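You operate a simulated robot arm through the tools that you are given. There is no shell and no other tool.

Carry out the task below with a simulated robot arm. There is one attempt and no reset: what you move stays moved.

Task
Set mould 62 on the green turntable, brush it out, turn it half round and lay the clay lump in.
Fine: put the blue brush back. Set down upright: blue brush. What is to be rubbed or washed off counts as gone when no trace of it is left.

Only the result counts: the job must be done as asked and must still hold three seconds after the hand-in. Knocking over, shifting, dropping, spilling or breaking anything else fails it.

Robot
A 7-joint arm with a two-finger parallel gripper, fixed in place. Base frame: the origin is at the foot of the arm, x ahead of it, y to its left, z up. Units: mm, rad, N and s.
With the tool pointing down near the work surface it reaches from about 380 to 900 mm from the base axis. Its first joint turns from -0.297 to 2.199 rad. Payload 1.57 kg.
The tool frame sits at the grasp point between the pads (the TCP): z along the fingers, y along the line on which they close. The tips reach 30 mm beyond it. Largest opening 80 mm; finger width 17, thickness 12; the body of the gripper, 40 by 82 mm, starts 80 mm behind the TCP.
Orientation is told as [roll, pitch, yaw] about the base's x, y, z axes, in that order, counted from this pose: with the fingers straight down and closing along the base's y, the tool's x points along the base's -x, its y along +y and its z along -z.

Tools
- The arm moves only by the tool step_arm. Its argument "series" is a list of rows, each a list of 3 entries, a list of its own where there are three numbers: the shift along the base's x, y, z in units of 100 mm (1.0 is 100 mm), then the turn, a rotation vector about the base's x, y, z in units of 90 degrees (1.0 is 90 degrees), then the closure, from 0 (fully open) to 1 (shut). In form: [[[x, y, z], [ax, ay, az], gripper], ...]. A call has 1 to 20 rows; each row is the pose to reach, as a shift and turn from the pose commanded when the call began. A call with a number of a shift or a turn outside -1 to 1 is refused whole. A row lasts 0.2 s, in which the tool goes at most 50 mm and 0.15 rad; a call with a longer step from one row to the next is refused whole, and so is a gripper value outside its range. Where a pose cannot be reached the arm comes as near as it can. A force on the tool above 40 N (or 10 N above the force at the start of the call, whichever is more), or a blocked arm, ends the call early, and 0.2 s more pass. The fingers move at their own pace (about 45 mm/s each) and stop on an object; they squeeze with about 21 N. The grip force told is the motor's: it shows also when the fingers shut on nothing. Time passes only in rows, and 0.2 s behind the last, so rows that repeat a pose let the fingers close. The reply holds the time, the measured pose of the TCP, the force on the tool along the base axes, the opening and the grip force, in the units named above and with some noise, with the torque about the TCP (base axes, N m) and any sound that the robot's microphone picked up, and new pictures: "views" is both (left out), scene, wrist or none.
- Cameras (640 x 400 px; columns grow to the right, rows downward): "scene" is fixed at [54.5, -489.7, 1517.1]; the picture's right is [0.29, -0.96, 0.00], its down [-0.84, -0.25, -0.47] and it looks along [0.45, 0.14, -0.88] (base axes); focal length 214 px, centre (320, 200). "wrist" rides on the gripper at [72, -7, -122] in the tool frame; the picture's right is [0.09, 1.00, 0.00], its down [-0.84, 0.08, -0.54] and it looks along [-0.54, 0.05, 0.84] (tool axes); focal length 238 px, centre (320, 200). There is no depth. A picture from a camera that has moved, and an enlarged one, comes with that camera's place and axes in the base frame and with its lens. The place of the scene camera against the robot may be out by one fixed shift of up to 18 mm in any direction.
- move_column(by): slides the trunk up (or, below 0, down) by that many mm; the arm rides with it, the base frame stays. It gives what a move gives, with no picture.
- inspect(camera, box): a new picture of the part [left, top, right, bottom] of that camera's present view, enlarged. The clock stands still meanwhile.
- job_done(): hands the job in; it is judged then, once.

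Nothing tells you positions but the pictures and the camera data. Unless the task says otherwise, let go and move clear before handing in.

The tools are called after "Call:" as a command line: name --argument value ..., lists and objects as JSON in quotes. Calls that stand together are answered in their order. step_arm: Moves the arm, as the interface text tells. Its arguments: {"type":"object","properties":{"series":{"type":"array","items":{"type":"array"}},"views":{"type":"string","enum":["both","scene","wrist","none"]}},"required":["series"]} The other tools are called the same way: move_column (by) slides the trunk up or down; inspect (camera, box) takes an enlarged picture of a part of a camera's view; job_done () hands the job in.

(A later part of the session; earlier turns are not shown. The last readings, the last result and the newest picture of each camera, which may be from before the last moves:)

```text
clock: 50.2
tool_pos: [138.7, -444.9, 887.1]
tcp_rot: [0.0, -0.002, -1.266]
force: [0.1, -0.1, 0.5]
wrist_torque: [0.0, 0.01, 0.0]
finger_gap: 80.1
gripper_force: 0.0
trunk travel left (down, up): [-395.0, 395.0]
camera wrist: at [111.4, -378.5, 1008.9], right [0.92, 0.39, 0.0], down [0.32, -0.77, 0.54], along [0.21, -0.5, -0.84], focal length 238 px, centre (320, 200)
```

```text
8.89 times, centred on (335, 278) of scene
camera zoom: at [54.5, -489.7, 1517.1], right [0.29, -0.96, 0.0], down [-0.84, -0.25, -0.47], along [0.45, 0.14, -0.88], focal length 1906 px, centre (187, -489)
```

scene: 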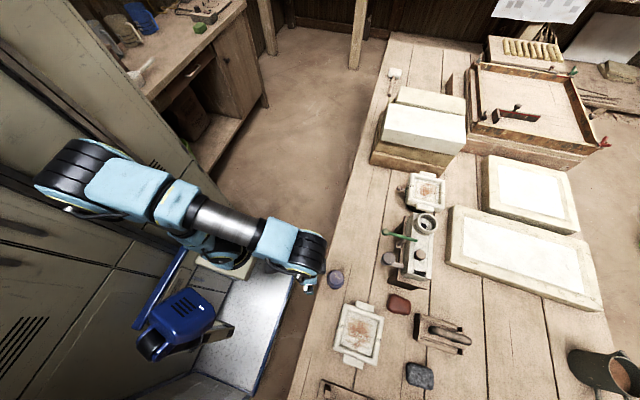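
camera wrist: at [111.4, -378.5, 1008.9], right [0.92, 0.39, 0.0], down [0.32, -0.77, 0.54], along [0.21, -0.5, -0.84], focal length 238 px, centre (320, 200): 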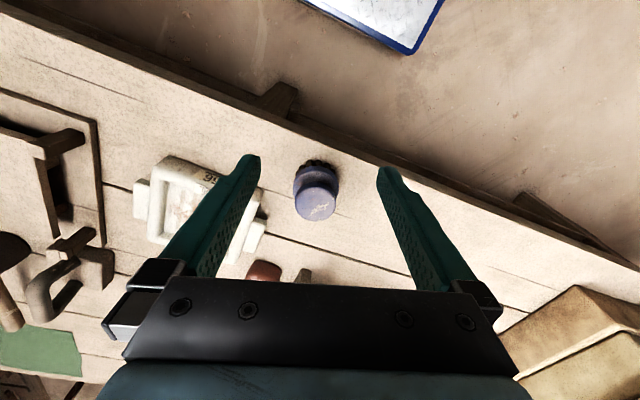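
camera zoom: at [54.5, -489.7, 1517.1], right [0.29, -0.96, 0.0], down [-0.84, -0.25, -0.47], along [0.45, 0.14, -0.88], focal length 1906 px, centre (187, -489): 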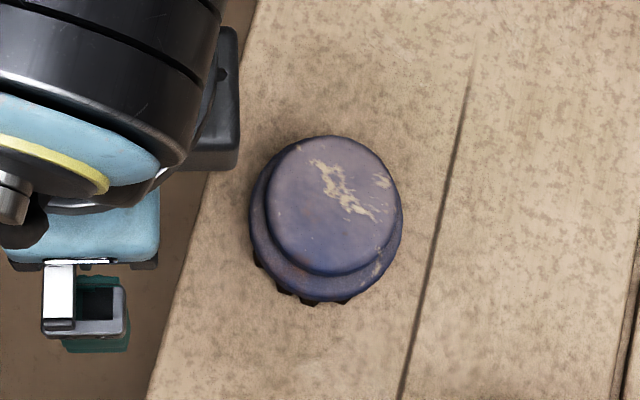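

The brush cap is about 48 mm wide at (166, -522), top z ≈ 777. I lean the tool 20° outward (needed later for reach) and straddle the cap from above.

Call:
step_arm --series '[[[0.1, -0.25, -0.1], [-0.09, -0.028, 0], 0.1], [[0.18, -0.5, -0.25], [-0.18, -0.056, 0], 0.15], [[0.27, -0.77, -0.4], [-0.212, -0.0667, 0], 0.15], [[0.27, -0.77, -0.47], [-0.212, -0.0667, 0], 0.15]]' --views "both"

Call:
inspect --camera "wrist" --box '[220, 80, 420, 280]'

Call:
inspect --camera "scene" --box '[300, 245, 380, 305]'

```text
clock: 51.2
tool_pos: [168.6, -521.7, 840.8]
tcp_rot: [-0.001, -0.351, -1.263]
force: [-0.8, -1.1, 0.3]
wrist_torque: [0.02, 0.01, 0.01]
finger_gap: 67.6
gripper_force: 0.1
trunk travel left (down, up): [-395.0, 395.0]
camera wrist: at [129.8, -419.6, 930.1], right [0.92, 0.38, -0.03], down [0.26, -0.55, 0.8], along [0.29, -0.74, -0.6], focal length 238 px, centre (320, 200)
```

scene: 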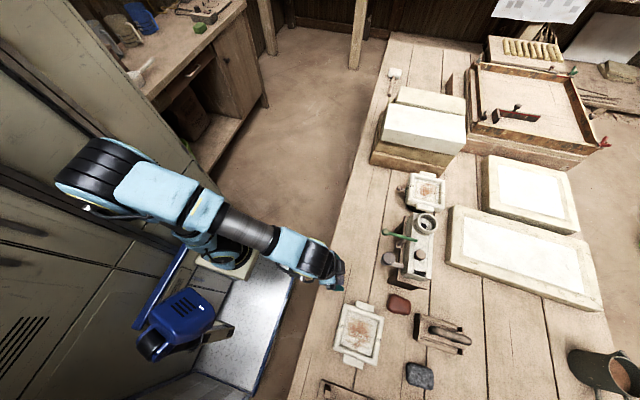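
wrist: 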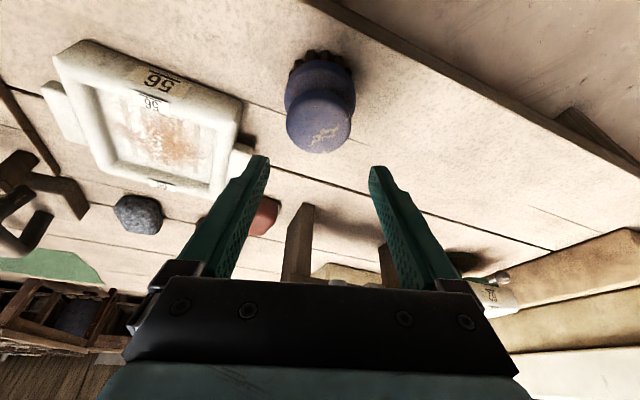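

```text
2.00 times, centred on (320, 180) of wrist
camera zoom: at [129.8, -419.6, 930.1], right [0.92, 0.38, -0.03], down [0.26, -0.55, 0.8], along [0.29, -0.74, -0.6], focal length 477 px, centre (320, 240)
```

zoom: 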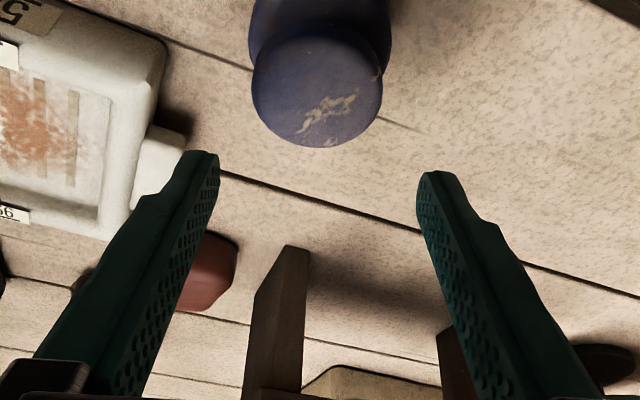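

```text
6.67 times, centred on (340, 275) of scene
camera zoom: at [54.5, -489.7, 1517.1], right [0.29, -0.96, 0.0], down [-0.84, -0.25, -0.47], along [0.45, 0.14, -0.88], focal length 1430 px, centre (187, -300)
```

zoom: 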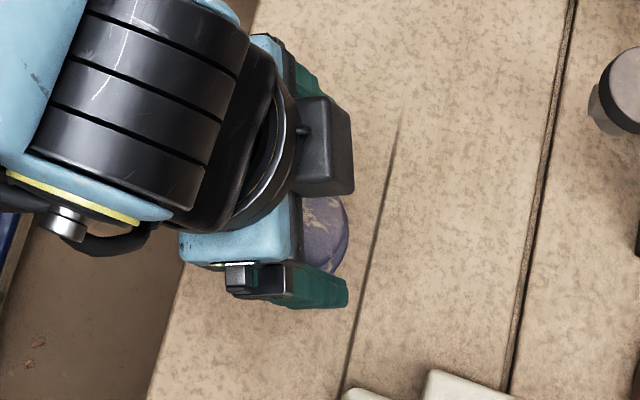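

The cap centre is confirmed at (166.5, -522). I descend to grip height.

Call:
step_arm --series '[[[-0.02, 0, -0.15], [0, 0, 0], 0.15], [[-0.02, 0, -0.3], [0, 0, 0], 0.15], [[-0.02, 0, -0.4], [0, 0, 0], 0.15], [[-0.02, 0, -0.48], [0, 0, 0], 0.15], [[-0.02, 0, -0.52], [0, 0, 0], 0.15]]' --views "both"

Call:
inspect --camera "wrist" --box '[220, 80, 420, 280]'

```text
clock: 52.4
tool_pos: [165.3, -522.6, 789.9]
tcp_rot: [-0.002, -0.349, -1.265]
force: [-0.3, 0.0, -0.4]
wrist_torque: [0.0, 0.02, 0.02]
finger_gap: 68.1
gripper_force: 0.1
trunk travel left (down, up): [-395.0, 395.0]
camera wrist: at [126.9, -420.2, 879.3], right [0.92, 0.38, -0.03], down [0.26, -0.55, 0.8], along [0.29, -0.74, -0.6], focal length 238 px, centre (320, 200)
```

scene: 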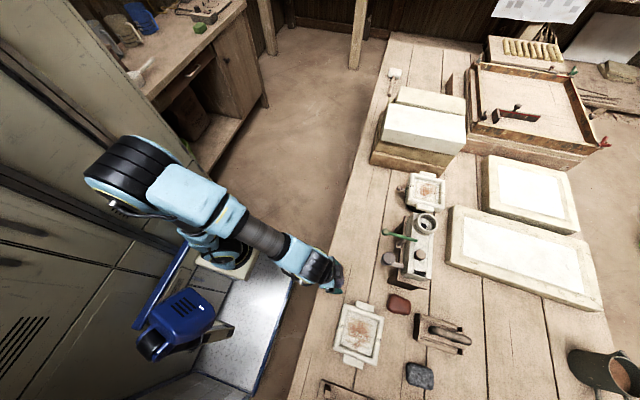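
wrist: 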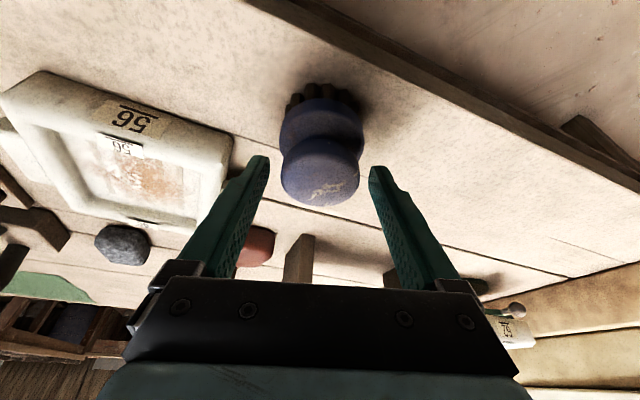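

```text
2.00 times, centred on (320, 180) of wrist
camera zoom: at [126.9, -420.2, 879.3], right [0.92, 0.38, -0.03], down [0.26, -0.55, 0.8], along [0.29, -0.74, -0.6], focal length 477 px, centre (320, 240)
```

zoom: 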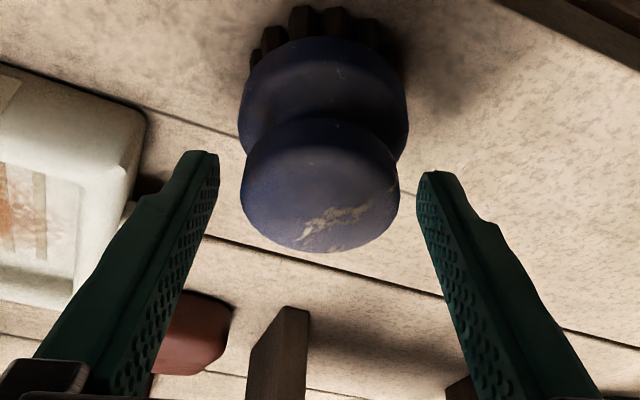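

The fingers straddle the cap. I close on it.

Call:
step_arm --series '[[[0.01, -0.01, -0.03], [0, 0, 0], 0.15], [[0.01, -0.01, -0.03], [0, 0, 0], 0.4], [[0.01, -0.01, -0.03], [0, 0, 0], 1], [[0.01, -0.01, -0.03], [0, 0, 0], 1], [[0.01, -0.01, -0.03], [0, 0, 0], 1], [[0.01, -0.01, -0.03], [0, 0, 0], 1]]' --views "both"

Call:
inspect --camera "wrist" --box '[220, 80, 420, 280]'

```text
clock: 53.8
tool_pos: [167.1, -523.1, 787.8]
tcp_rot: [-0.003, -0.353, -1.264]
force: [1.0, -3.3, 14.0]
wrist_torque: [-0.15, -0.05, 0.0]
finger_gap: 46.5
gripper_force: 21.0
trunk travel left (down, up): [-395.0, 395.0]
camera wrist: at [127.9, -421.5, 877.0], right [0.92, 0.38, -0.03], down [0.26, -0.55, 0.8], along [0.29, -0.74, -0.6], focal length 238 px, centre (320, 200)
```

scene: 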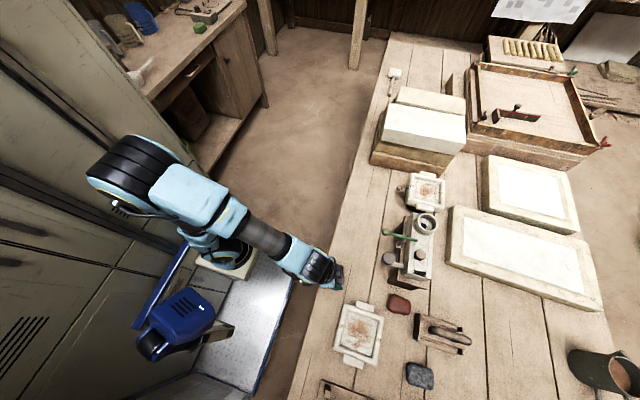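
wrist: 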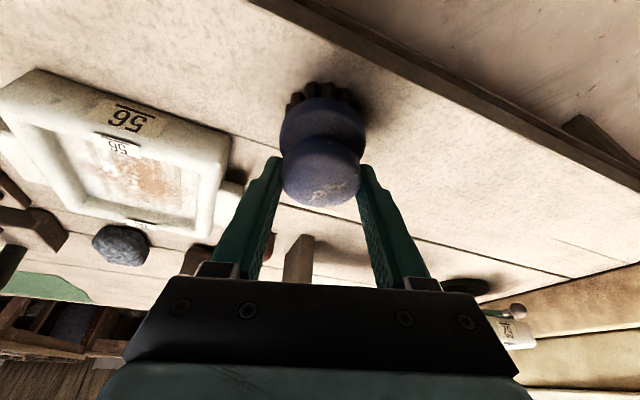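

```text
2.00 times, centred on (320, 180) of wrist
camera zoom: at [127.9, -421.5, 877.0], right [0.92, 0.38, -0.03], down [0.26, -0.55, 0.8], along [0.29, -0.74, -0.6], focal length 477 px, centre (320, 240)
```

zoom: 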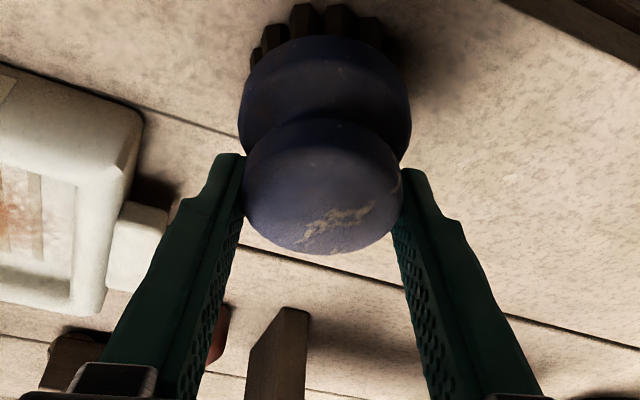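

The brush is gripped (46.5 mm). I lift it and carry it toward the turntable.

Call:
step_arm --series '[[[0, 0, 0.2], [0, 0, 0], 1], [[0, 0, 0.5], [0, 0, 0], 1], [[0, 0.1, 0.9], [0, 0, 0], 1]]' --views "wrist"

Call:
step_arm --series '[[[0.3, 0.1, 0.3], [0, 0, 0.05], 1], [[0.6, 0.2, 0.6], [0, 0, 0.1], 1], [[0.9, 0.2, 0.9], [0, 0, 0.15], 1]]' --views "none"

Call:
step_arm --series '[[[0.4, 0, 0], [0, 0, 0.025], 1], [[0.8, -0.1, 0], [0, 0, 0.05], 1], [[1.0, -0.15, 0], [0, 0, 0.056], 1]]' --views "none"

Call:
step_arm --series '[[[0.4, -0.2, 0], [0, 0, 0], 1], [[0.7, -0.5, 0], [0, 0, 0], 1], [[0.9, -0.9, 0], [0, 0, 0], 1]]' --views "both"

```text
clock: 54.6
tool_pos: [166.8, -511.8, 876.6]
tcp_rot: [-0.001, -0.35, -1.265]
force: [0.0, -0.4, -0.2]
wrist_torque: [-0.01, 0.01, 0.04]
finger_gap: 46.5
gripper_force: 21.2
trunk travel left (down, up): [-395.0, 395.0]
camera wrist: at [127.4, -410.5, 966.0], right [0.92, 0.38, -0.03], down [0.26, -0.55, 0.8], along [0.29, -0.74, -0.61], focal length 238 px, centre (320, 200)
```

wrist: 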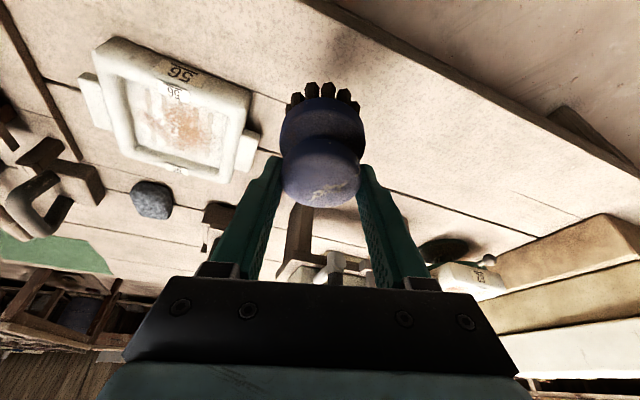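

```text
clock: 55.4
tool_pos: [257.1, -493.0, 965.0]
tcp_rot: [0.0, -0.352, -1.026]
force: [0.3, -0.6, -0.8]
wrist_torque: [0.02, 0.01, 0.01]
finger_gap: 47.0
gripper_force: 21.1
trunk travel left (down, up): [-395.0, 395.0]
```

```text
clock: 56.2
tool_pos: [357.3, -509.7, 967.8]
tcp_rot: [-0.001, -0.351, -0.941]
force: [-0.4, 0.8, -0.4]
wrist_torque: [-0.02, 0.0, 0.0]
finger_gap: 46.4
gripper_force: 20.8
trunk travel left (down, up): [-395.0, 395.0]
```

```text
clock: 57.0
tool_pos: [444.7, -598.3, 966.3]
tcp_rot: [-0.002, -0.353, -0.94]
force: [-1.2, 0.7, 0.0]
wrist_torque: [-0.01, 0.0, 0.01]
finger_gap: 46.5
gripper_force: 21.1
trunk travel left (down, up): [-395.0, 395.0]
camera wrist: at [376.0, -513.8, 1056.4], right [0.75, 0.66, -0.03], down [0.42, -0.44, 0.8], along [0.51, -0.61, -0.6], focal length 238 px, centre (320, 200)
```

scene: 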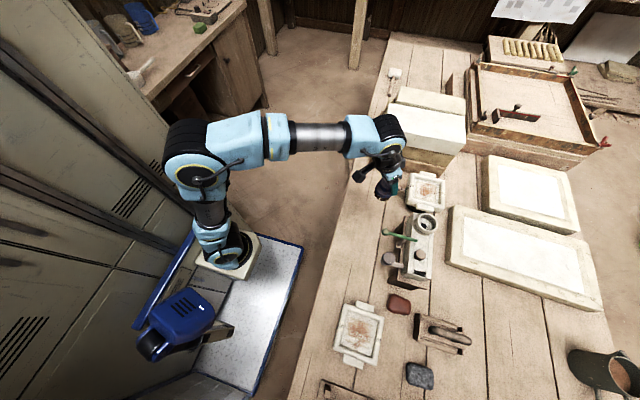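
wrist: 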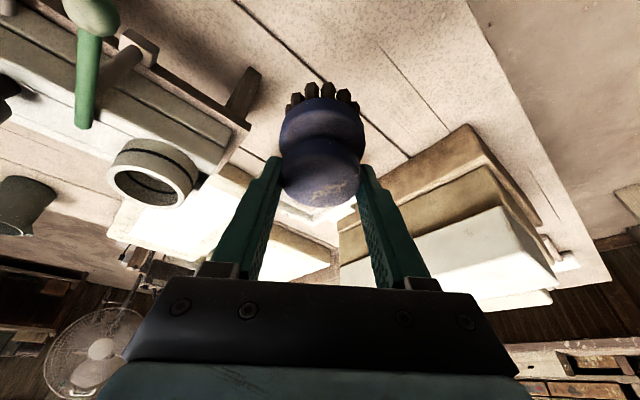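

The brush is held firmly. I move above the mould centre.

Call:
step_arm --series '[[[0.3, -0.35, 0], [0, 0, 0], 1], [[0.55, -0.7, 0], [0, 0, 0], 1], [[0.75, -0.95, 0], [0, 0, 0], 1]]' --views "none"

Call:
step_arm --series '[[[0.2, -0.35, 0], [0, 0, 0], 1], [[0.36, -0.69, -0.2], [0, 0, 0], 1], [[0.36, -0.69, -0.5], [0, 0, 0], 1], [[0.36, -0.69, -0.5], [0, 0, 0], 1]]' --views "both"

Call:
inspect --camera "scene" --box '[380, 140, 480, 220]'

Call:
inspect --camera "wrist" --box '[200, 40, 440, 240]'

```text
clock: 57.8
tool_pos: [522.6, -693.0, 967.8]
tcp_rot: [-0.002, -0.351, -0.942]
force: [0.1, -0.1, 0.3]
wrist_torque: [-0.03, 0.02, -0.01]
finger_gap: 46.7
gripper_force: 20.3
trunk travel left (down, up): [-395.0, 395.0]
```

```text
clock: 58.8
tool_pos: [559.1, -762.3, 916.6]
tcp_rot: [-0.002, -0.351, -0.941]
force: [-0.3, 0.2, -0.6]
wrist_torque: [0.01, 0.01, -0.02]
finger_gap: 46.8
gripper_force: 20.8
trunk travel left (down, up): [-395.0, 395.0]
camera wrist: at [489.3, -679.1, 1006.1], right [0.75, 0.66, -0.03], down [0.42, -0.44, 0.8], along [0.51, -0.61, -0.6], focal length 238 px, centre (320, 200)
```

scene: 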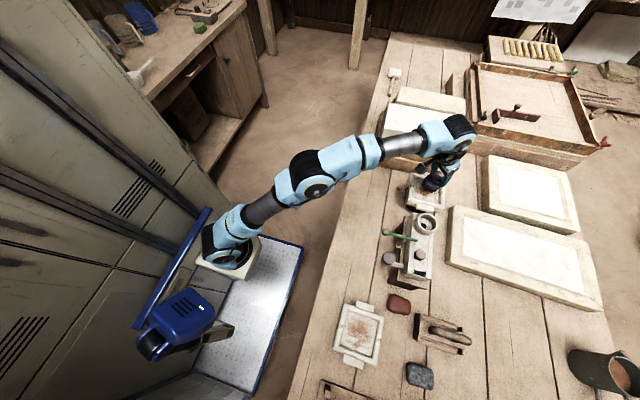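
wrist: 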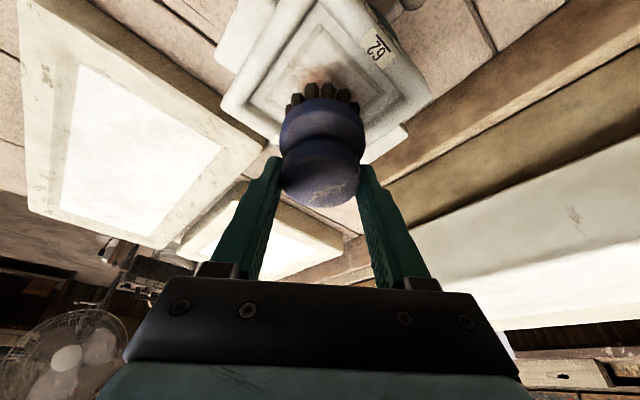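

```text
5.00 times, centred on (430, 180) of scene
camera zoom: at [54.5, -489.7, 1517.1], right [0.29, -0.96, 0.0], down [-0.84, -0.25, -0.47], along [0.45, 0.14, -0.88], focal length 1072 px, centre (-230, 300)
```

zoom: 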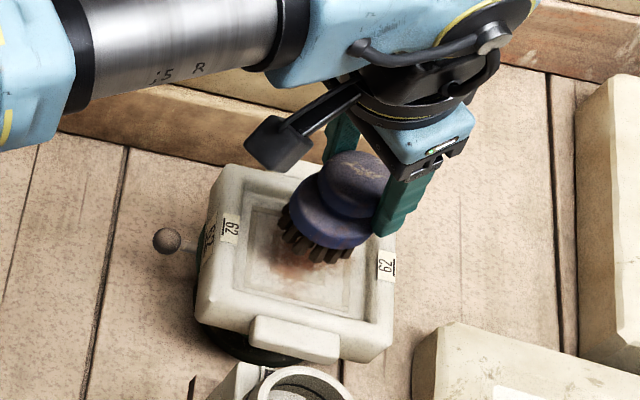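

```text
2.00 times, centred on (320, 140) of wrist
camera zoom: at [489.3, -679.1, 1006.1], right [0.75, 0.66, -0.03], down [0.42, -0.44, 0.8], along [0.51, -0.61, -0.6], focal length 477 px, centre (320, 320)
```

zoom: 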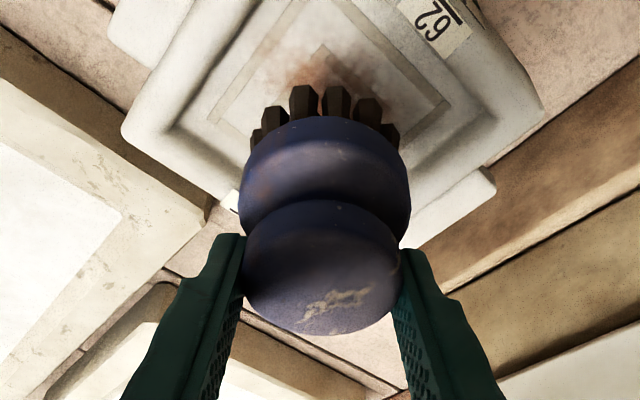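

I lower the brush into the cavity slowly until the bristles press lightly.

Call:
step_arm --series '[[[-0.03, 0, -0.1], [0, 0, 0], 1], [[-0.03, 0, -0.2], [0, 0, 0], 1], [[-0.03, 0, -0.28], [0, 0, 0], 1], [[-0.03, 0, -0.31], [0, 0, 0], 1], [[-0.03, 0, -0.34], [0, 0, 0], 1]]' --views "none"

Call:
step_arm --series '[[[0, 0, -0.02], [0, 0, 0], 1], [[0, 0, -0.04], [0, 0, 0], 1]]' --views "none"

Call:
step_arm --series '[[[0, 0, -0.02], [0, 0, 0], 1], [[0, 0, -0.04], [0, 0, 0], 1]]' --views "both"

```text
clock: 60.0
tool_pos: [554.4, -761.9, 883.1]
tcp_rot: [0.0, -0.35, -0.941]
force: [-0.2, 0.4, -1.2]
wrist_torque: [0.01, 0.02, 0.01]
finger_gap: 46.7
gripper_force: 21.1
trunk travel left (down, up): [-395.0, 395.0]
```

```text
clock: 60.6
tool_pos: [555.1, -763.2, 878.6]
tcp_rot: [-0.003, -0.351, -0.94]
force: [-0.2, -0.4, -1.8]
wrist_torque: [-0.01, -0.02, 0.0]
finger_gap: 46.8
gripper_force: 20.7
trunk travel left (down, up): [-395.0, 395.0]
```

```text
clock: 61.2
tool_pos: [554.9, -761.2, 877.0]
tcp_rot: [-0.001, -0.353, -0.943]
force: [0.3, 1.0, 8.4]
wrist_torque: [0.05, -0.09, 0.0]
finger_gap: 46.8
gripper_force: 21.0
trunk travel left (down, up): [-395.0, 395.0]
camera wrist: at [484.9, -677.1, 966.0], right [0.75, 0.66, -0.03], down [0.42, -0.44, 0.8], along [0.51, -0.62, -0.6], focal length 238 px, centre (320, 200)
```

scene: 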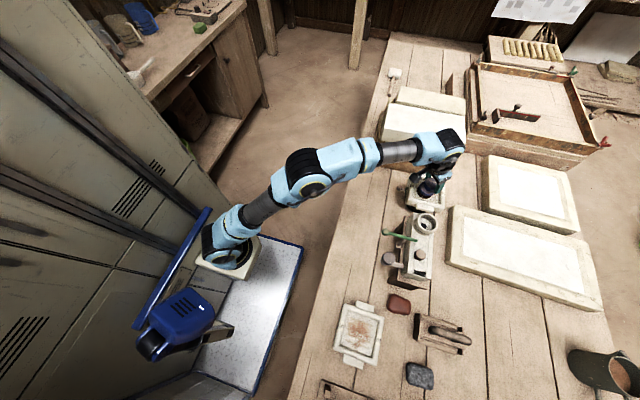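
wrist: 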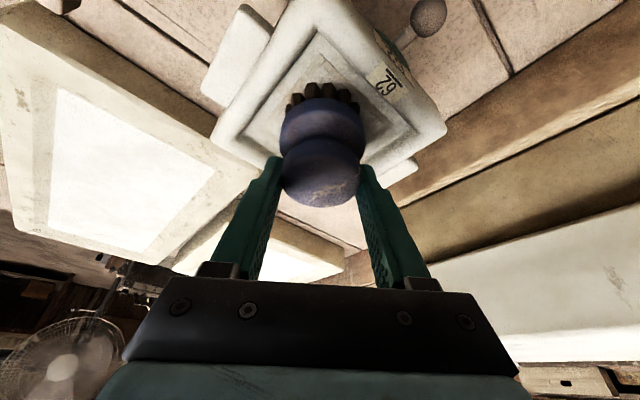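

Bristles are in contact (8 N). I make brushing strokes over the floor.

Call:
step_arm --series '[[[0.08, 0, 0], [0, 0, 0], 1], [[0.14, 0, 0], [0, 0, 0], 1], [[0.1, 0.1, 0], [0, 0, 0], 1], [[0.0, 0.14, 0], [0, 0, 0], 1], [[-0.1, 0.1, 0], [0, 0, 0], 1], [[-0.14, 0, 0], [0, 0, 0], 1], [[-0.1, -0.1, 0], [0, 0, 0], 1], [[0, -0.14, 0], [0, 0, 0], 1], [[0.1, -0.1, 0], [0, 0, 0], 1], [[0.12, 0, 0], [0, 0, 0], 1], [[0, 0, 0], [0, 0, 0], 1], [[-0.12, 0, 0], [0, 0, 0], 1], [[-0.12, 0.12, 0], [0, 0, 0], 1], [[0, 0.12, 0], [0, 0, 0], 1], [[0.12, 0.12, 0], [0, 0, 0], 1], [[0, 0, 0], [0, 0, 0], 1], [[-0.12, -0.12, 0], [0, 0, 0], 1], [[0, -0.12, 0], [0, 0, 0], 1], [[0.12, -0.12, 0], [0, 0, 0], 1], [[0, 0, 0], [0, 0, 0], 1]]' --views "both"

Call:
inspect --camera "scene" --box '[380, 140, 480, 220]'

Call:
inspect --camera "wrist" --box '[200, 0, 460, 200]'

```text
clock: 65.4
tool_pos: [556.6, -760.6, 877.2]
tcp_rot: [0.0, -0.353, -0.939]
force: [6.2, -5.8, 21.0]
wrist_torque: [-0.31, -0.29, -0.02]
finger_gap: 46.6
gripper_force: 21.6
trunk travel left (down, up): [-395.0, 395.0]
camera wrist: at [486.2, -676.6, 965.5], right [0.75, 0.66, -0.03], down [0.41, -0.44, 0.8], along [0.51, -0.61, -0.6], focal length 238 px, centre (320, 200)
```

scene: 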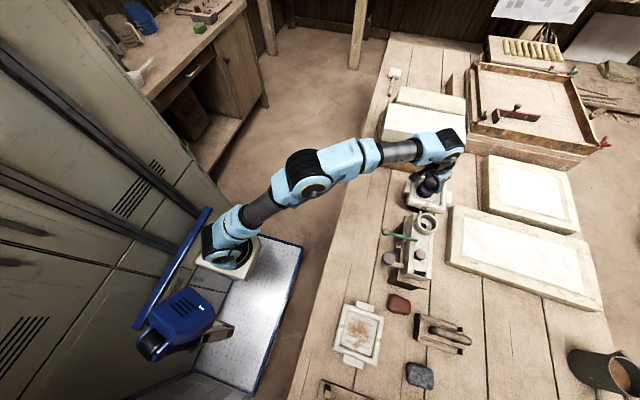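
wrist: 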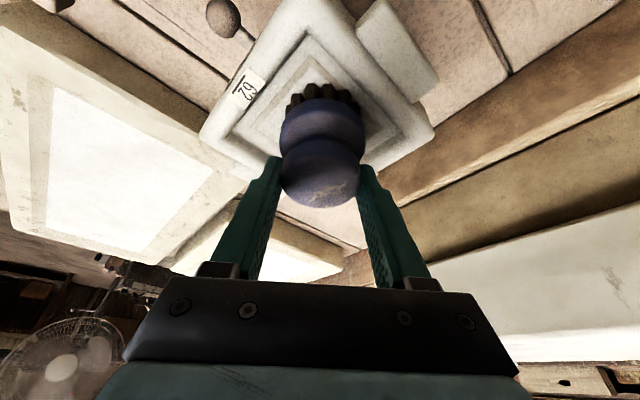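

```text
5.00 times, centred on (430, 180) of scene
camera zoom: at [54.5, -489.7, 1517.1], right [0.29, -0.96, 0.0], down [-0.84, -0.25, -0.47], along [0.45, 0.14, -0.88], focal length 1072 px, centre (-230, 300)
```

zoom: 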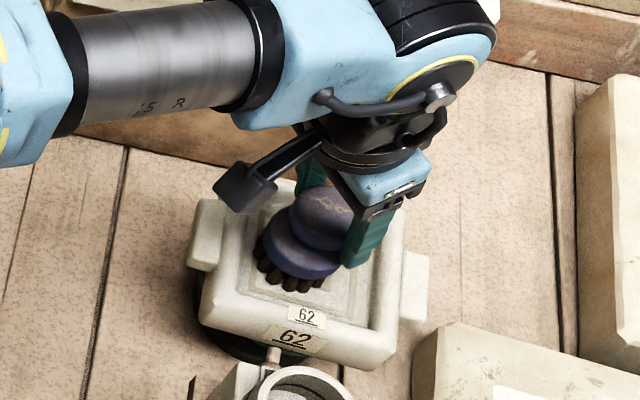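

```text
2.00 times, centred on (330, 100) of wrist
camera zoom: at [486.2, -676.6, 965.5], right [0.75, 0.66, -0.03], down [0.41, -0.44, 0.8], along [0.51, -0.61, -0.6], focal length 477 px, centre (300, 400)
```

zoom: 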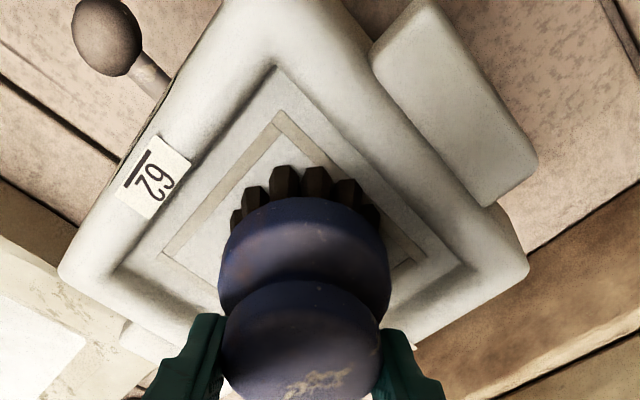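

The turntable spins easily and has turned about a quarter (counter-clockwise) while brushing. I lift the brush and check the cavity.

Call:
step_arm --series '[[[0, 0, 0.15], [0, 0, 0], 1], [[0, 0, 0.4], [0, 0, 0], 1], [[-0.1, 0.15, 0.7], [0, 0, 0], 1], [[-0.3, 0.4, 0.9], [0, 0, 0], 1], [[-0.5, 0.65, 0.9], [0, 0, 0], 1]]' --views "both"

Call:
inspect --camera "scene" --box '[385, 160, 445, 210]'

Call:
inspect --camera "wrist" --box '[200, 0, 460, 200]'

```text
clock: 66.6
tool_pos: [503.5, -695.7, 964.5]
tcp_rot: [-0.002, -0.348, -0.941]
force: [0.3, -0.2, -1.7]
wrist_torque: [-0.01, 0.0, 0.02]
finger_gap: 46.9
gripper_force: 20.8
trunk travel left (down, up): [-395.0, 395.0]
camera wrist: at [434.5, -612.1, 1053.7], right [0.75, 0.66, -0.03], down [0.42, -0.44, 0.79], along [0.51, -0.61, -0.61], focal length 238 px, centre (320, 200)
```

scene: 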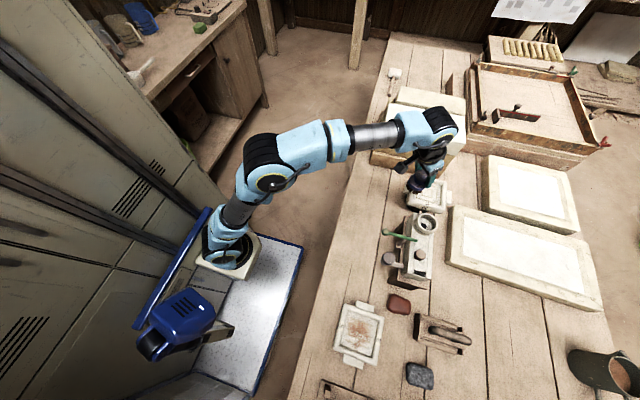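
wrist: 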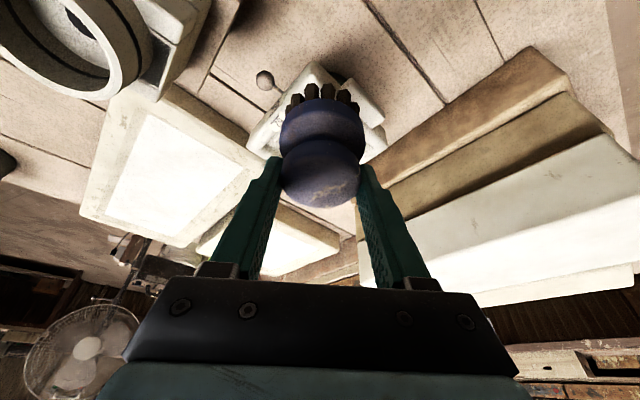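

```text
8.00 times, centred on (415, 185) of scene
camera zoom: at [54.5, -489.7, 1517.1], right [0.29, -0.96, 0.0], down [-0.84, -0.25, -0.47], along [0.45, 0.14, -0.88], focal length 1716 px, centre (-440, 320)
```

zoom: 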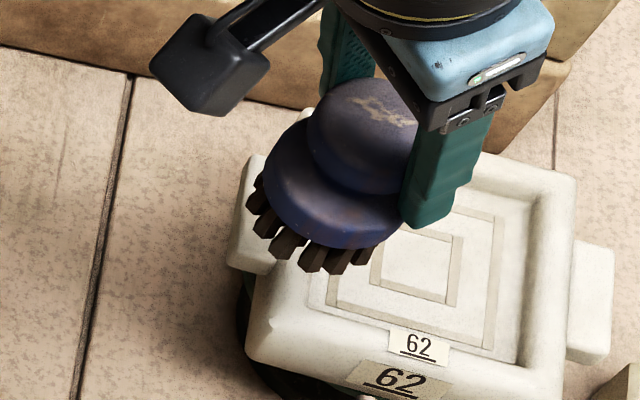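

```text
2.00 times, centred on (330, 100) of wrist
camera zoom: at [434.5, -612.1, 1053.7], right [0.75, 0.66, -0.03], down [0.42, -0.44, 0.79], along [0.51, -0.61, -0.61], focal length 477 px, centre (300, 400)
```

zoom: 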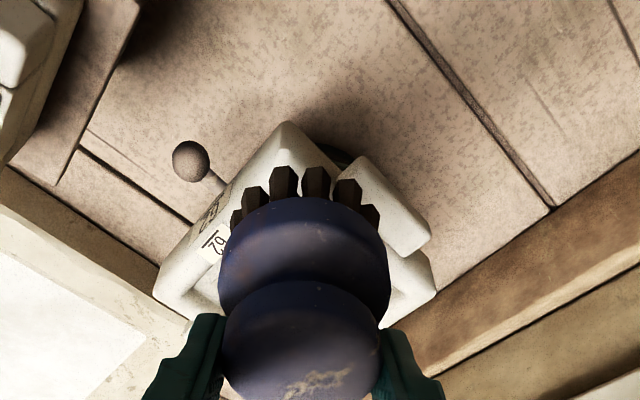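

The visible part looks clean. I move aside so the scene camera sees the whole cavity.

Call:
step_arm --series '[[[-0.2, 0.35, 0], [0, 0, 0], 1], [[-0.4, 0.7, 0], [0, 0, 0], 1], [[-0.6, 1.0, 0], [0, 0, 0], 1]]' --views "both"

Call:
inspect --camera "scene" --box '[395, 165, 465, 225]'

Call:
inspect --camera "scene" --box '[410, 175, 450, 210]'

```text
clock: 67.4
tool_pos: [446.1, -596.9, 964.0]
tcp_rot: [-0.002, -0.348, -0.939]
force: [0.4, 0.3, -1.2]
wrist_torque: [-0.02, 0.01, 0.02]
finger_gap: 46.6
gripper_force: 21.4
trunk travel left (down, up): [-395.0, 395.0]
camera wrist: at [376.4, -513.3, 1052.8], right [0.75, 0.66, -0.03], down [0.42, -0.44, 0.8], along [0.51, -0.61, -0.61], focal length 238 px, centre (320, 200)
```

scene: 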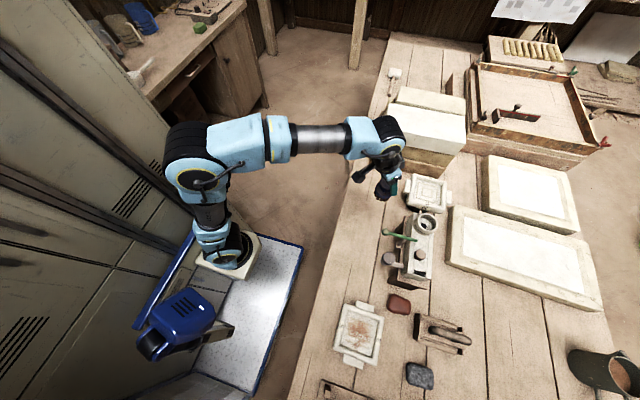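
wrist: 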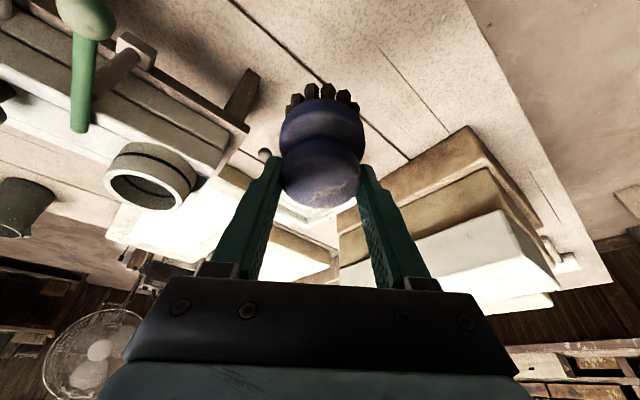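

```text
6.67 times, centred on (430, 195) of scene
camera zoom: at [54.5, -489.7, 1517.1], right [0.29, -0.96, 0.0], down [-0.84, -0.25, -0.47], along [0.45, 0.14, -0.88], focal length 1430 px, centre (-413, 233)
```

zoom: 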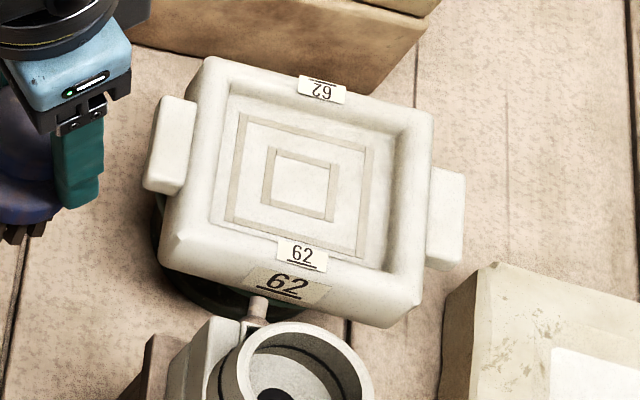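

```text
11.43 times, centred on (430, 192) of scene
camera zoom: at [54.5, -489.7, 1517.1], right [0.29, -0.96, 0.0], down [-0.84, -0.25, -0.47], along [0.45, 0.14, -0.88], focal length 2451 px, centre (-937, 286)
```

zoom: 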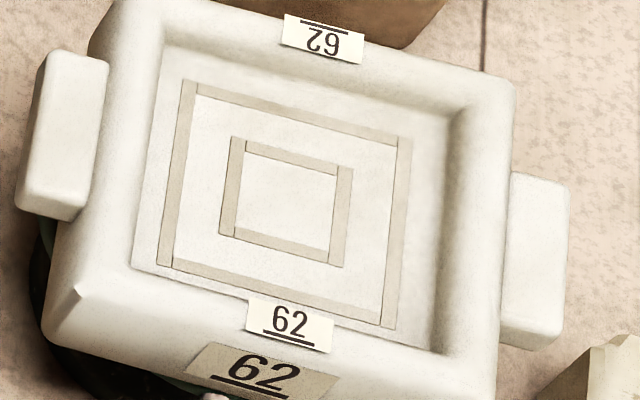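

The cavity is fully clean. Now I return the brush to its place.

Call:
step_arm --series '[[[-0.2, 0.4, 0], [0, 0, 0], 1], [[-0.5, 0.7, 0], [0, 0, 0], 1], [[-0.9, 0.88, 0], [0, 0, 0], 1]]' --views "none"

Call:
step_arm --series '[[[-0.4, 0.1, 0], [0, 0, -0.02], 1], [[-0.8, 0.16, 0], [0, 0, -0.04], 1], [[-1, 0.16, 0], [0, 0, -0.055], 1]]' --views "none"

Call:
step_arm --series '[[[-0.3, 0.0, -0.2], [0, 0, -0.05], 1], [[-0.6, -0.1, -0.5], [0, 0, -0.1], 1], [[-0.87, -0.17, -0.8], [0, 0, -0.152], 1], [[-0.89, -0.3, -0.9], [0, 0, -0.152], 1]]' --views "both"

```text
clock: 68.2
tool_pos: [354.9, -507.7, 963.8]
tcp_rot: [-0.003, -0.349, -0.939]
force: [0.9, 0.0, -1.4]
wrist_torque: [0.0, 0.04, 0.03]
finger_gap: 46.8
gripper_force: 21.1
trunk travel left (down, up): [-395.0, 395.0]
```

```text
clock: 69.0
tool_pos: [255.6, -492.6, 962.7]
tcp_rot: [-0.002, -0.351, -1.028]
force: [-0.6, -0.3, -0.8]
wrist_torque: [-0.03, -0.01, -0.01]
finger_gap: 46.7
gripper_force: 20.9
trunk travel left (down, up): [-395.0, 395.0]
```

```text
clock: 70.0
tool_pos: [165.3, -522.4, 874.1]
tcp_rot: [-0.001, -0.351, -1.269]
force: [-0.1, 0.1, -1.4]
wrist_torque: [-0.02, 0.02, -0.01]
finger_gap: 46.5
gripper_force: 20.9
trunk travel left (down, up): [-395.0, 395.0]
camera wrist: at [126.2, -419.9, 963.4], right [0.92, 0.38, -0.03], down [0.25, -0.55, 0.8], along [0.29, -0.74, -0.6], focal length 238 px, centre (320, 200)
```

scene: 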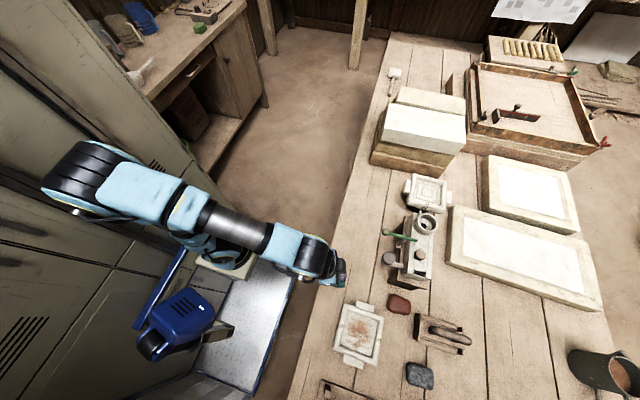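
wrist: 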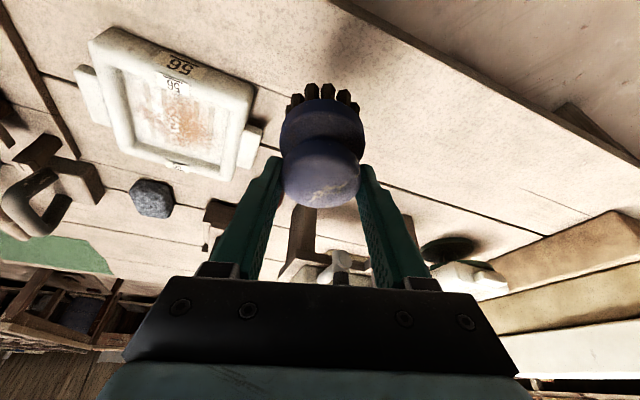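

Now lowering it back on its spot.

Call:
step_arm --series '[[[0.015, -0.007, -0.3], [0, 0, 0], 1], [[0.015, -0.007, -0.6], [0, 0, 0], 1], [[0.015, -0.007, -0.75], [0, 0, 0], 1], [[0.015, -0.007, -0.8], [0, 0, 0], 1], [[0.015, -0.007, -0.83], [0, 0, 0], 1]]' --views "none"

Call:
step_arm --series '[[[0, 0, -0.01], [0, 0, 0], 1], [[0, 0, -0.02], [0, 0, 0], 1]]' --views "none"

Call:
step_arm --series '[[[0, 0, -0.01], [0, 0, 0], 1], [[0, 0, -0.02], [0, 0, 0], 1]]' --views "both"

```text
clock: 71.2
tool_pos: [166.4, -521.2, 791.3]
tcp_rot: [-0.003, -0.352, -1.264]
force: [0.0, 0.0, -1.0]
wrist_torque: [0.0, -0.02, -0.01]
finger_gap: 46.6
gripper_force: 21.1
trunk travel left (down, up): [-395.0, 395.0]
```

```text
clock: 71.8
tool_pos: [167.6, -522.1, 791.4]
tcp_rot: [-0.003, -0.351, -1.265]
force: [0.9, -0.5, -0.3]
wrist_torque: [0.03, -0.01, 0.0]
finger_gap: 46.6
gripper_force: 20.8
trunk travel left (down, up): [-395.0, 395.0]
```

```text
clock: 72.4
tool_pos: [168.2, -523.2, 787.8]
tcp_rot: [0.0, -0.349, -1.264]
force: [0.4, 2.1, 3.6]
wrist_torque: [0.03, -0.07, -0.03]
finger_gap: 46.6
gripper_force: 20.9
trunk travel left (down, up): [-395.0, 395.0]
camera wrist: at [128.3, -421.3, 877.6], right [0.92, 0.38, -0.03], down [0.25, -0.55, 0.8], along [0.29, -0.74, -0.6], focal length 238 px, centre (320, 200)
```

scene: 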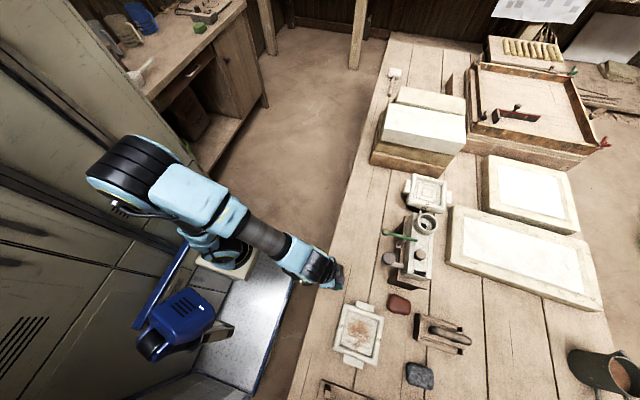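
wrist: 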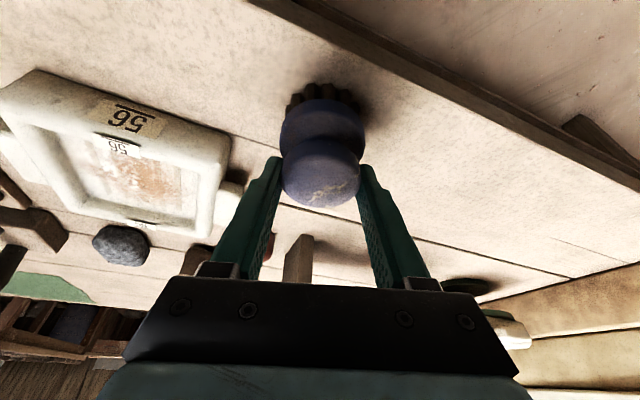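

The brush touches the bench again. I open a little, then rise.

Call:
step_arm --series '[[[0, 0, -0.01], [0, 0, 0], 1], [[0, 0, -0.01], [0, 0, 0], 0.3], [[0, 0, -0.01], [0, 0, 0], 0.2], [[0, 0, -0.01], [0, 0, 0], 0.15], [[0, 0, -0.01], [0, 0, 0], 0.15]]' --views "none"

Call:
step_arm --series '[[[0, 0, 0.1], [0, 0, 0], 0.15], [[0, 0, 0.3], [0, 0, 0], 0.15], [[0, 0, 0.6], [0, 0, 0], 0.15], [[0, 0.2, 0.9], [0, 0, 0], 0.15]]' --views "both"

Call:
inspect --camera "scene" --box '[310, 255, 360, 300]'

Call:
inspect --camera "wrist" --box '[240, 0, 400, 140]'

```text
clock: 73.6
tool_pos: [167.0, -523.2, 786.2]
tcp_rot: [-0.002, -0.35, -1.266]
force: [0.2, 0.1, -0.3]
wrist_torque: [0.03, 0.0, -0.01]
finger_gap: 68.2
gripper_force: 0.0
trunk travel left (down, up): [-395.0, 395.0]
```

```text
clock: 74.6
tool_pos: [166.9, -502.9, 877.6]
tcp_rot: [-0.002, -0.35, -1.265]
force: [0.3, -0.1, 0.0]
wrist_torque: [0.01, 0.0, 0.0]
finger_gap: 68.0
gripper_force: 0.0
trunk travel left (down, up): [-395.0, 395.0]
camera wrist: at [129.0, -400.8, 966.6], right [0.92, 0.38, -0.03], down [0.26, -0.55, 0.8], along [0.29, -0.74, -0.6], focal length 238 px, centre (320, 200)
```

scene: 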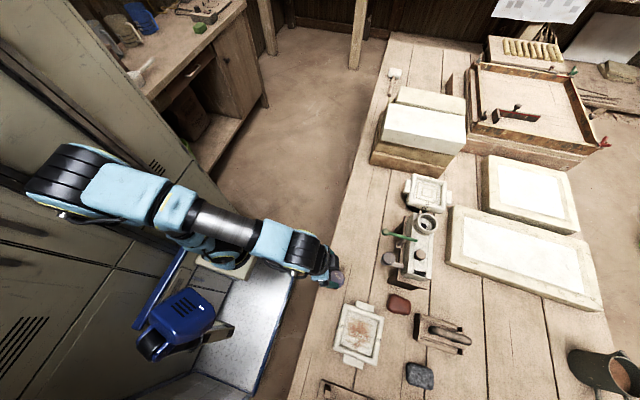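
wrist: 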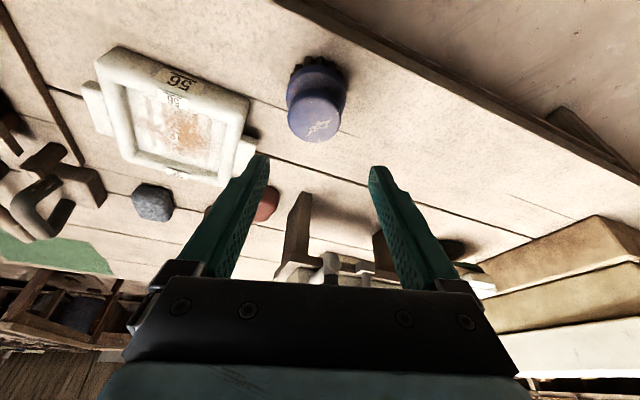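

```text
8.89 times, centred on (335, 278) of scene
camera zoom: at [54.5, -489.7, 1517.1], right [0.29, -0.96, 0.0], down [-0.84, -0.25, -0.47], along [0.45, 0.14, -0.88], focal length 1906 px, centre (187, -489)
```

zoom: 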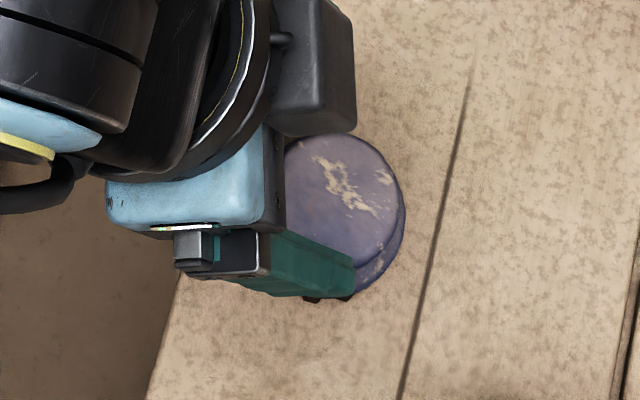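

```text
2.86 times, centred on (320, 70) of wrist
camera zoom: at [129.0, -400.8, 966.6], right [0.92, 0.38, -0.03], down [0.26, -0.55, 0.8], along [0.29, -0.74, -0.6], focal length 681 px, centre (320, 571)
```

zoom: 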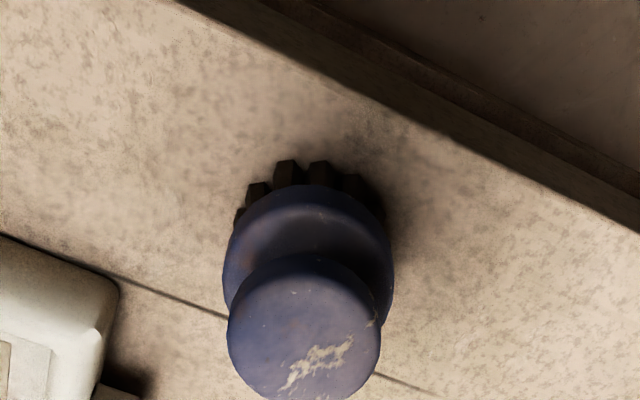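

The brush stands upright at its original spot. Now I turn the turntable the remaining quarter counter-clockwise (it has turned about 88° already) by pushing the mould's +y lug. I close the fingers and travel there.

Call:
step_arm --series '[[[0.3, 0.05, 0.3], [0, 0, 0.05], 1], [[0.6, 0.1, 0.6], [0, 0, 0.1], 1], [[0.9, 0.1, 0.85], [0, 0, 0.15], 1]]' --views "none"

Call:
step_arm --series '[[[0.4, -0.05, 0], [0, 0, 0.03], 1], [[0.8, -0.1, 0], [0, 0, 0.057], 1], [[1.0, -0.15, 0], [0, 0, 0.057], 1]]' --views "none"

Call:
step_arm --series '[[[0.4, -0.2, 0], [0, 0, 0], 1], [[0.7, -0.5, 0], [0, 0, 0], 1], [[0.9, -0.9, 0], [0, 0, 0], 1]]' --views "none"

Call:
step_arm --series '[[[0.4, -0.2, 0], [0.045, 0.033, 0], 1], [[0.8, -0.4, 0], [0.09, 0.0655, 0], 1]]' --views "none"

Call:
step_arm --series '[[[0.4, -0.15, -0.1], [0, 0, 0], 1], [[0.8, -0.25, -0.25], [0, 0, 0], 1], [[0.85, -0.28, -0.4], [0, 0, 0], 1]]' --views "both"

Call:
inspect --camera "scene" --box '[380, 140, 480, 220]'

```text
clock: 75.4
tool_pos: [258.5, -493.2, 962.7]
tcp_rot: [-0.003, -0.35, -1.03]
force: [0.5, 0.7, 0.6]
wrist_torque: [0.02, -0.03, 0.01]
finger_gap: 0.0
gripper_force: 0.2
trunk travel left (down, up): [-395.0, 395.0]
```

```text
clock: 76.2
tool_pos: [357.0, -508.0, 958.5]
tcp_rot: [0.0, -0.35, -0.942]
force: [-1.0, 0.2, 0.3]
wrist_torque: [-0.03, 0.03, 0.02]
finger_gap: 0.1
gripper_force: 20.6
trunk travel left (down, up): [-395.0, 395.0]
```

```text
clock: 77.0
tool_pos: [447.4, -599.0, 961.4]
tcp_rot: [-0.003, -0.351, -0.941]
force: [0.4, 0.5, 0.6]
wrist_torque: [0.0, 0.0, 0.0]
finger_gap: 0.0
gripper_force: 21.2
trunk travel left (down, up): [-395.0, 395.0]
```

```text
clock: 77.6
tool_pos: [528.2, -637.4, 963.4]
tcp_rot: [-0.001, -0.176, -0.942]
force: [-0.7, -0.2, 0.2]
wrist_torque: [-0.02, -0.03, -0.01]
finger_gap: 0.0
gripper_force: 20.8
trunk travel left (down, up): [-395.0, 395.0]
```

```text
clock: 78.4
tool_pos: [611.0, -667.2, 922.3]
tcp_rot: [-0.001, -0.175, -0.941]
force: [-0.4, 0.4, 1.2]
wrist_torque: [0.01, 0.03, -0.02]
finger_gap: 0.0
gripper_force: 20.8
trunk travel left (down, up): [-395.0, 395.0]
camera wrist: at [552.1, -596.0, 1029.0], right [0.75, 0.66, -0.02], down [0.49, -0.54, 0.68], along [0.44, -0.52, -0.73], focal length 238 px, centre (320, 200)
```

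scene: 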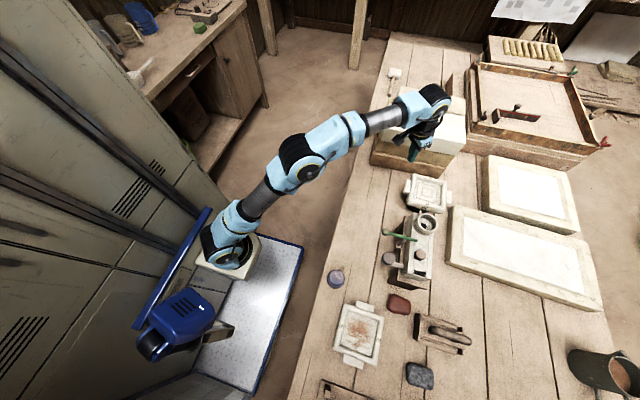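
wrist: 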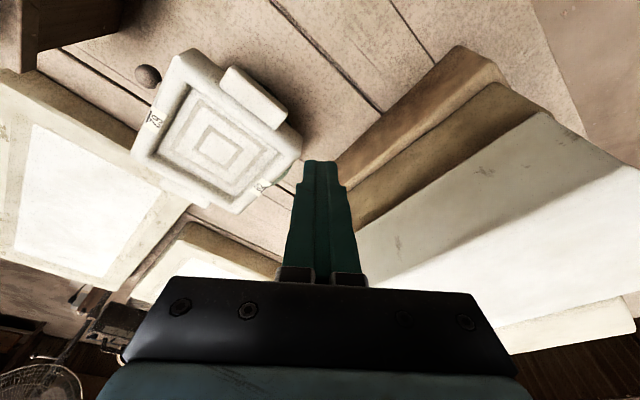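

```text
5.00 times, centred on (430, 180) of scene
camera zoom: at [54.5, -489.7, 1517.1], right [0.29, -0.96, 0.0], down [-0.84, -0.25, -0.47], along [0.45, 0.14, -0.88], focal length 1072 px, centre (-230, 300)
```

zoom: 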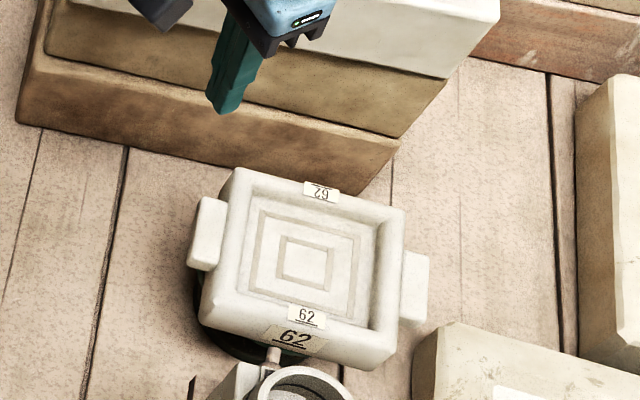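

Call:
inspect --camera "wrist" --box '[120, 30, 360, 230]'

```text
2.00 times, centred on (240, 130) of wrist
camera zoom: at [552.1, -596.0, 1029.0], right [0.75, 0.66, -0.02], down [0.49, -0.54, 0.68], along [0.44, -0.52, -0.73], focal length 477 px, centre (480, 340)
```

zoom: 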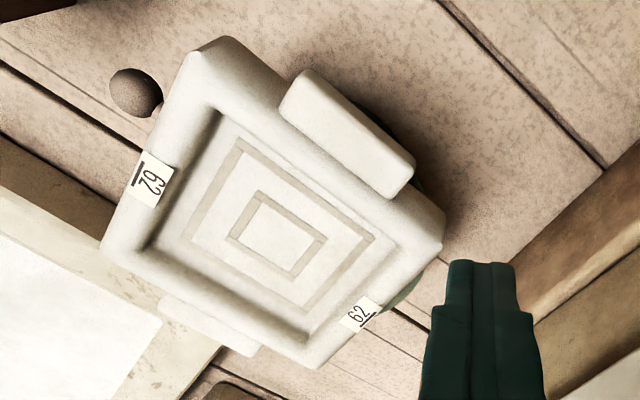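

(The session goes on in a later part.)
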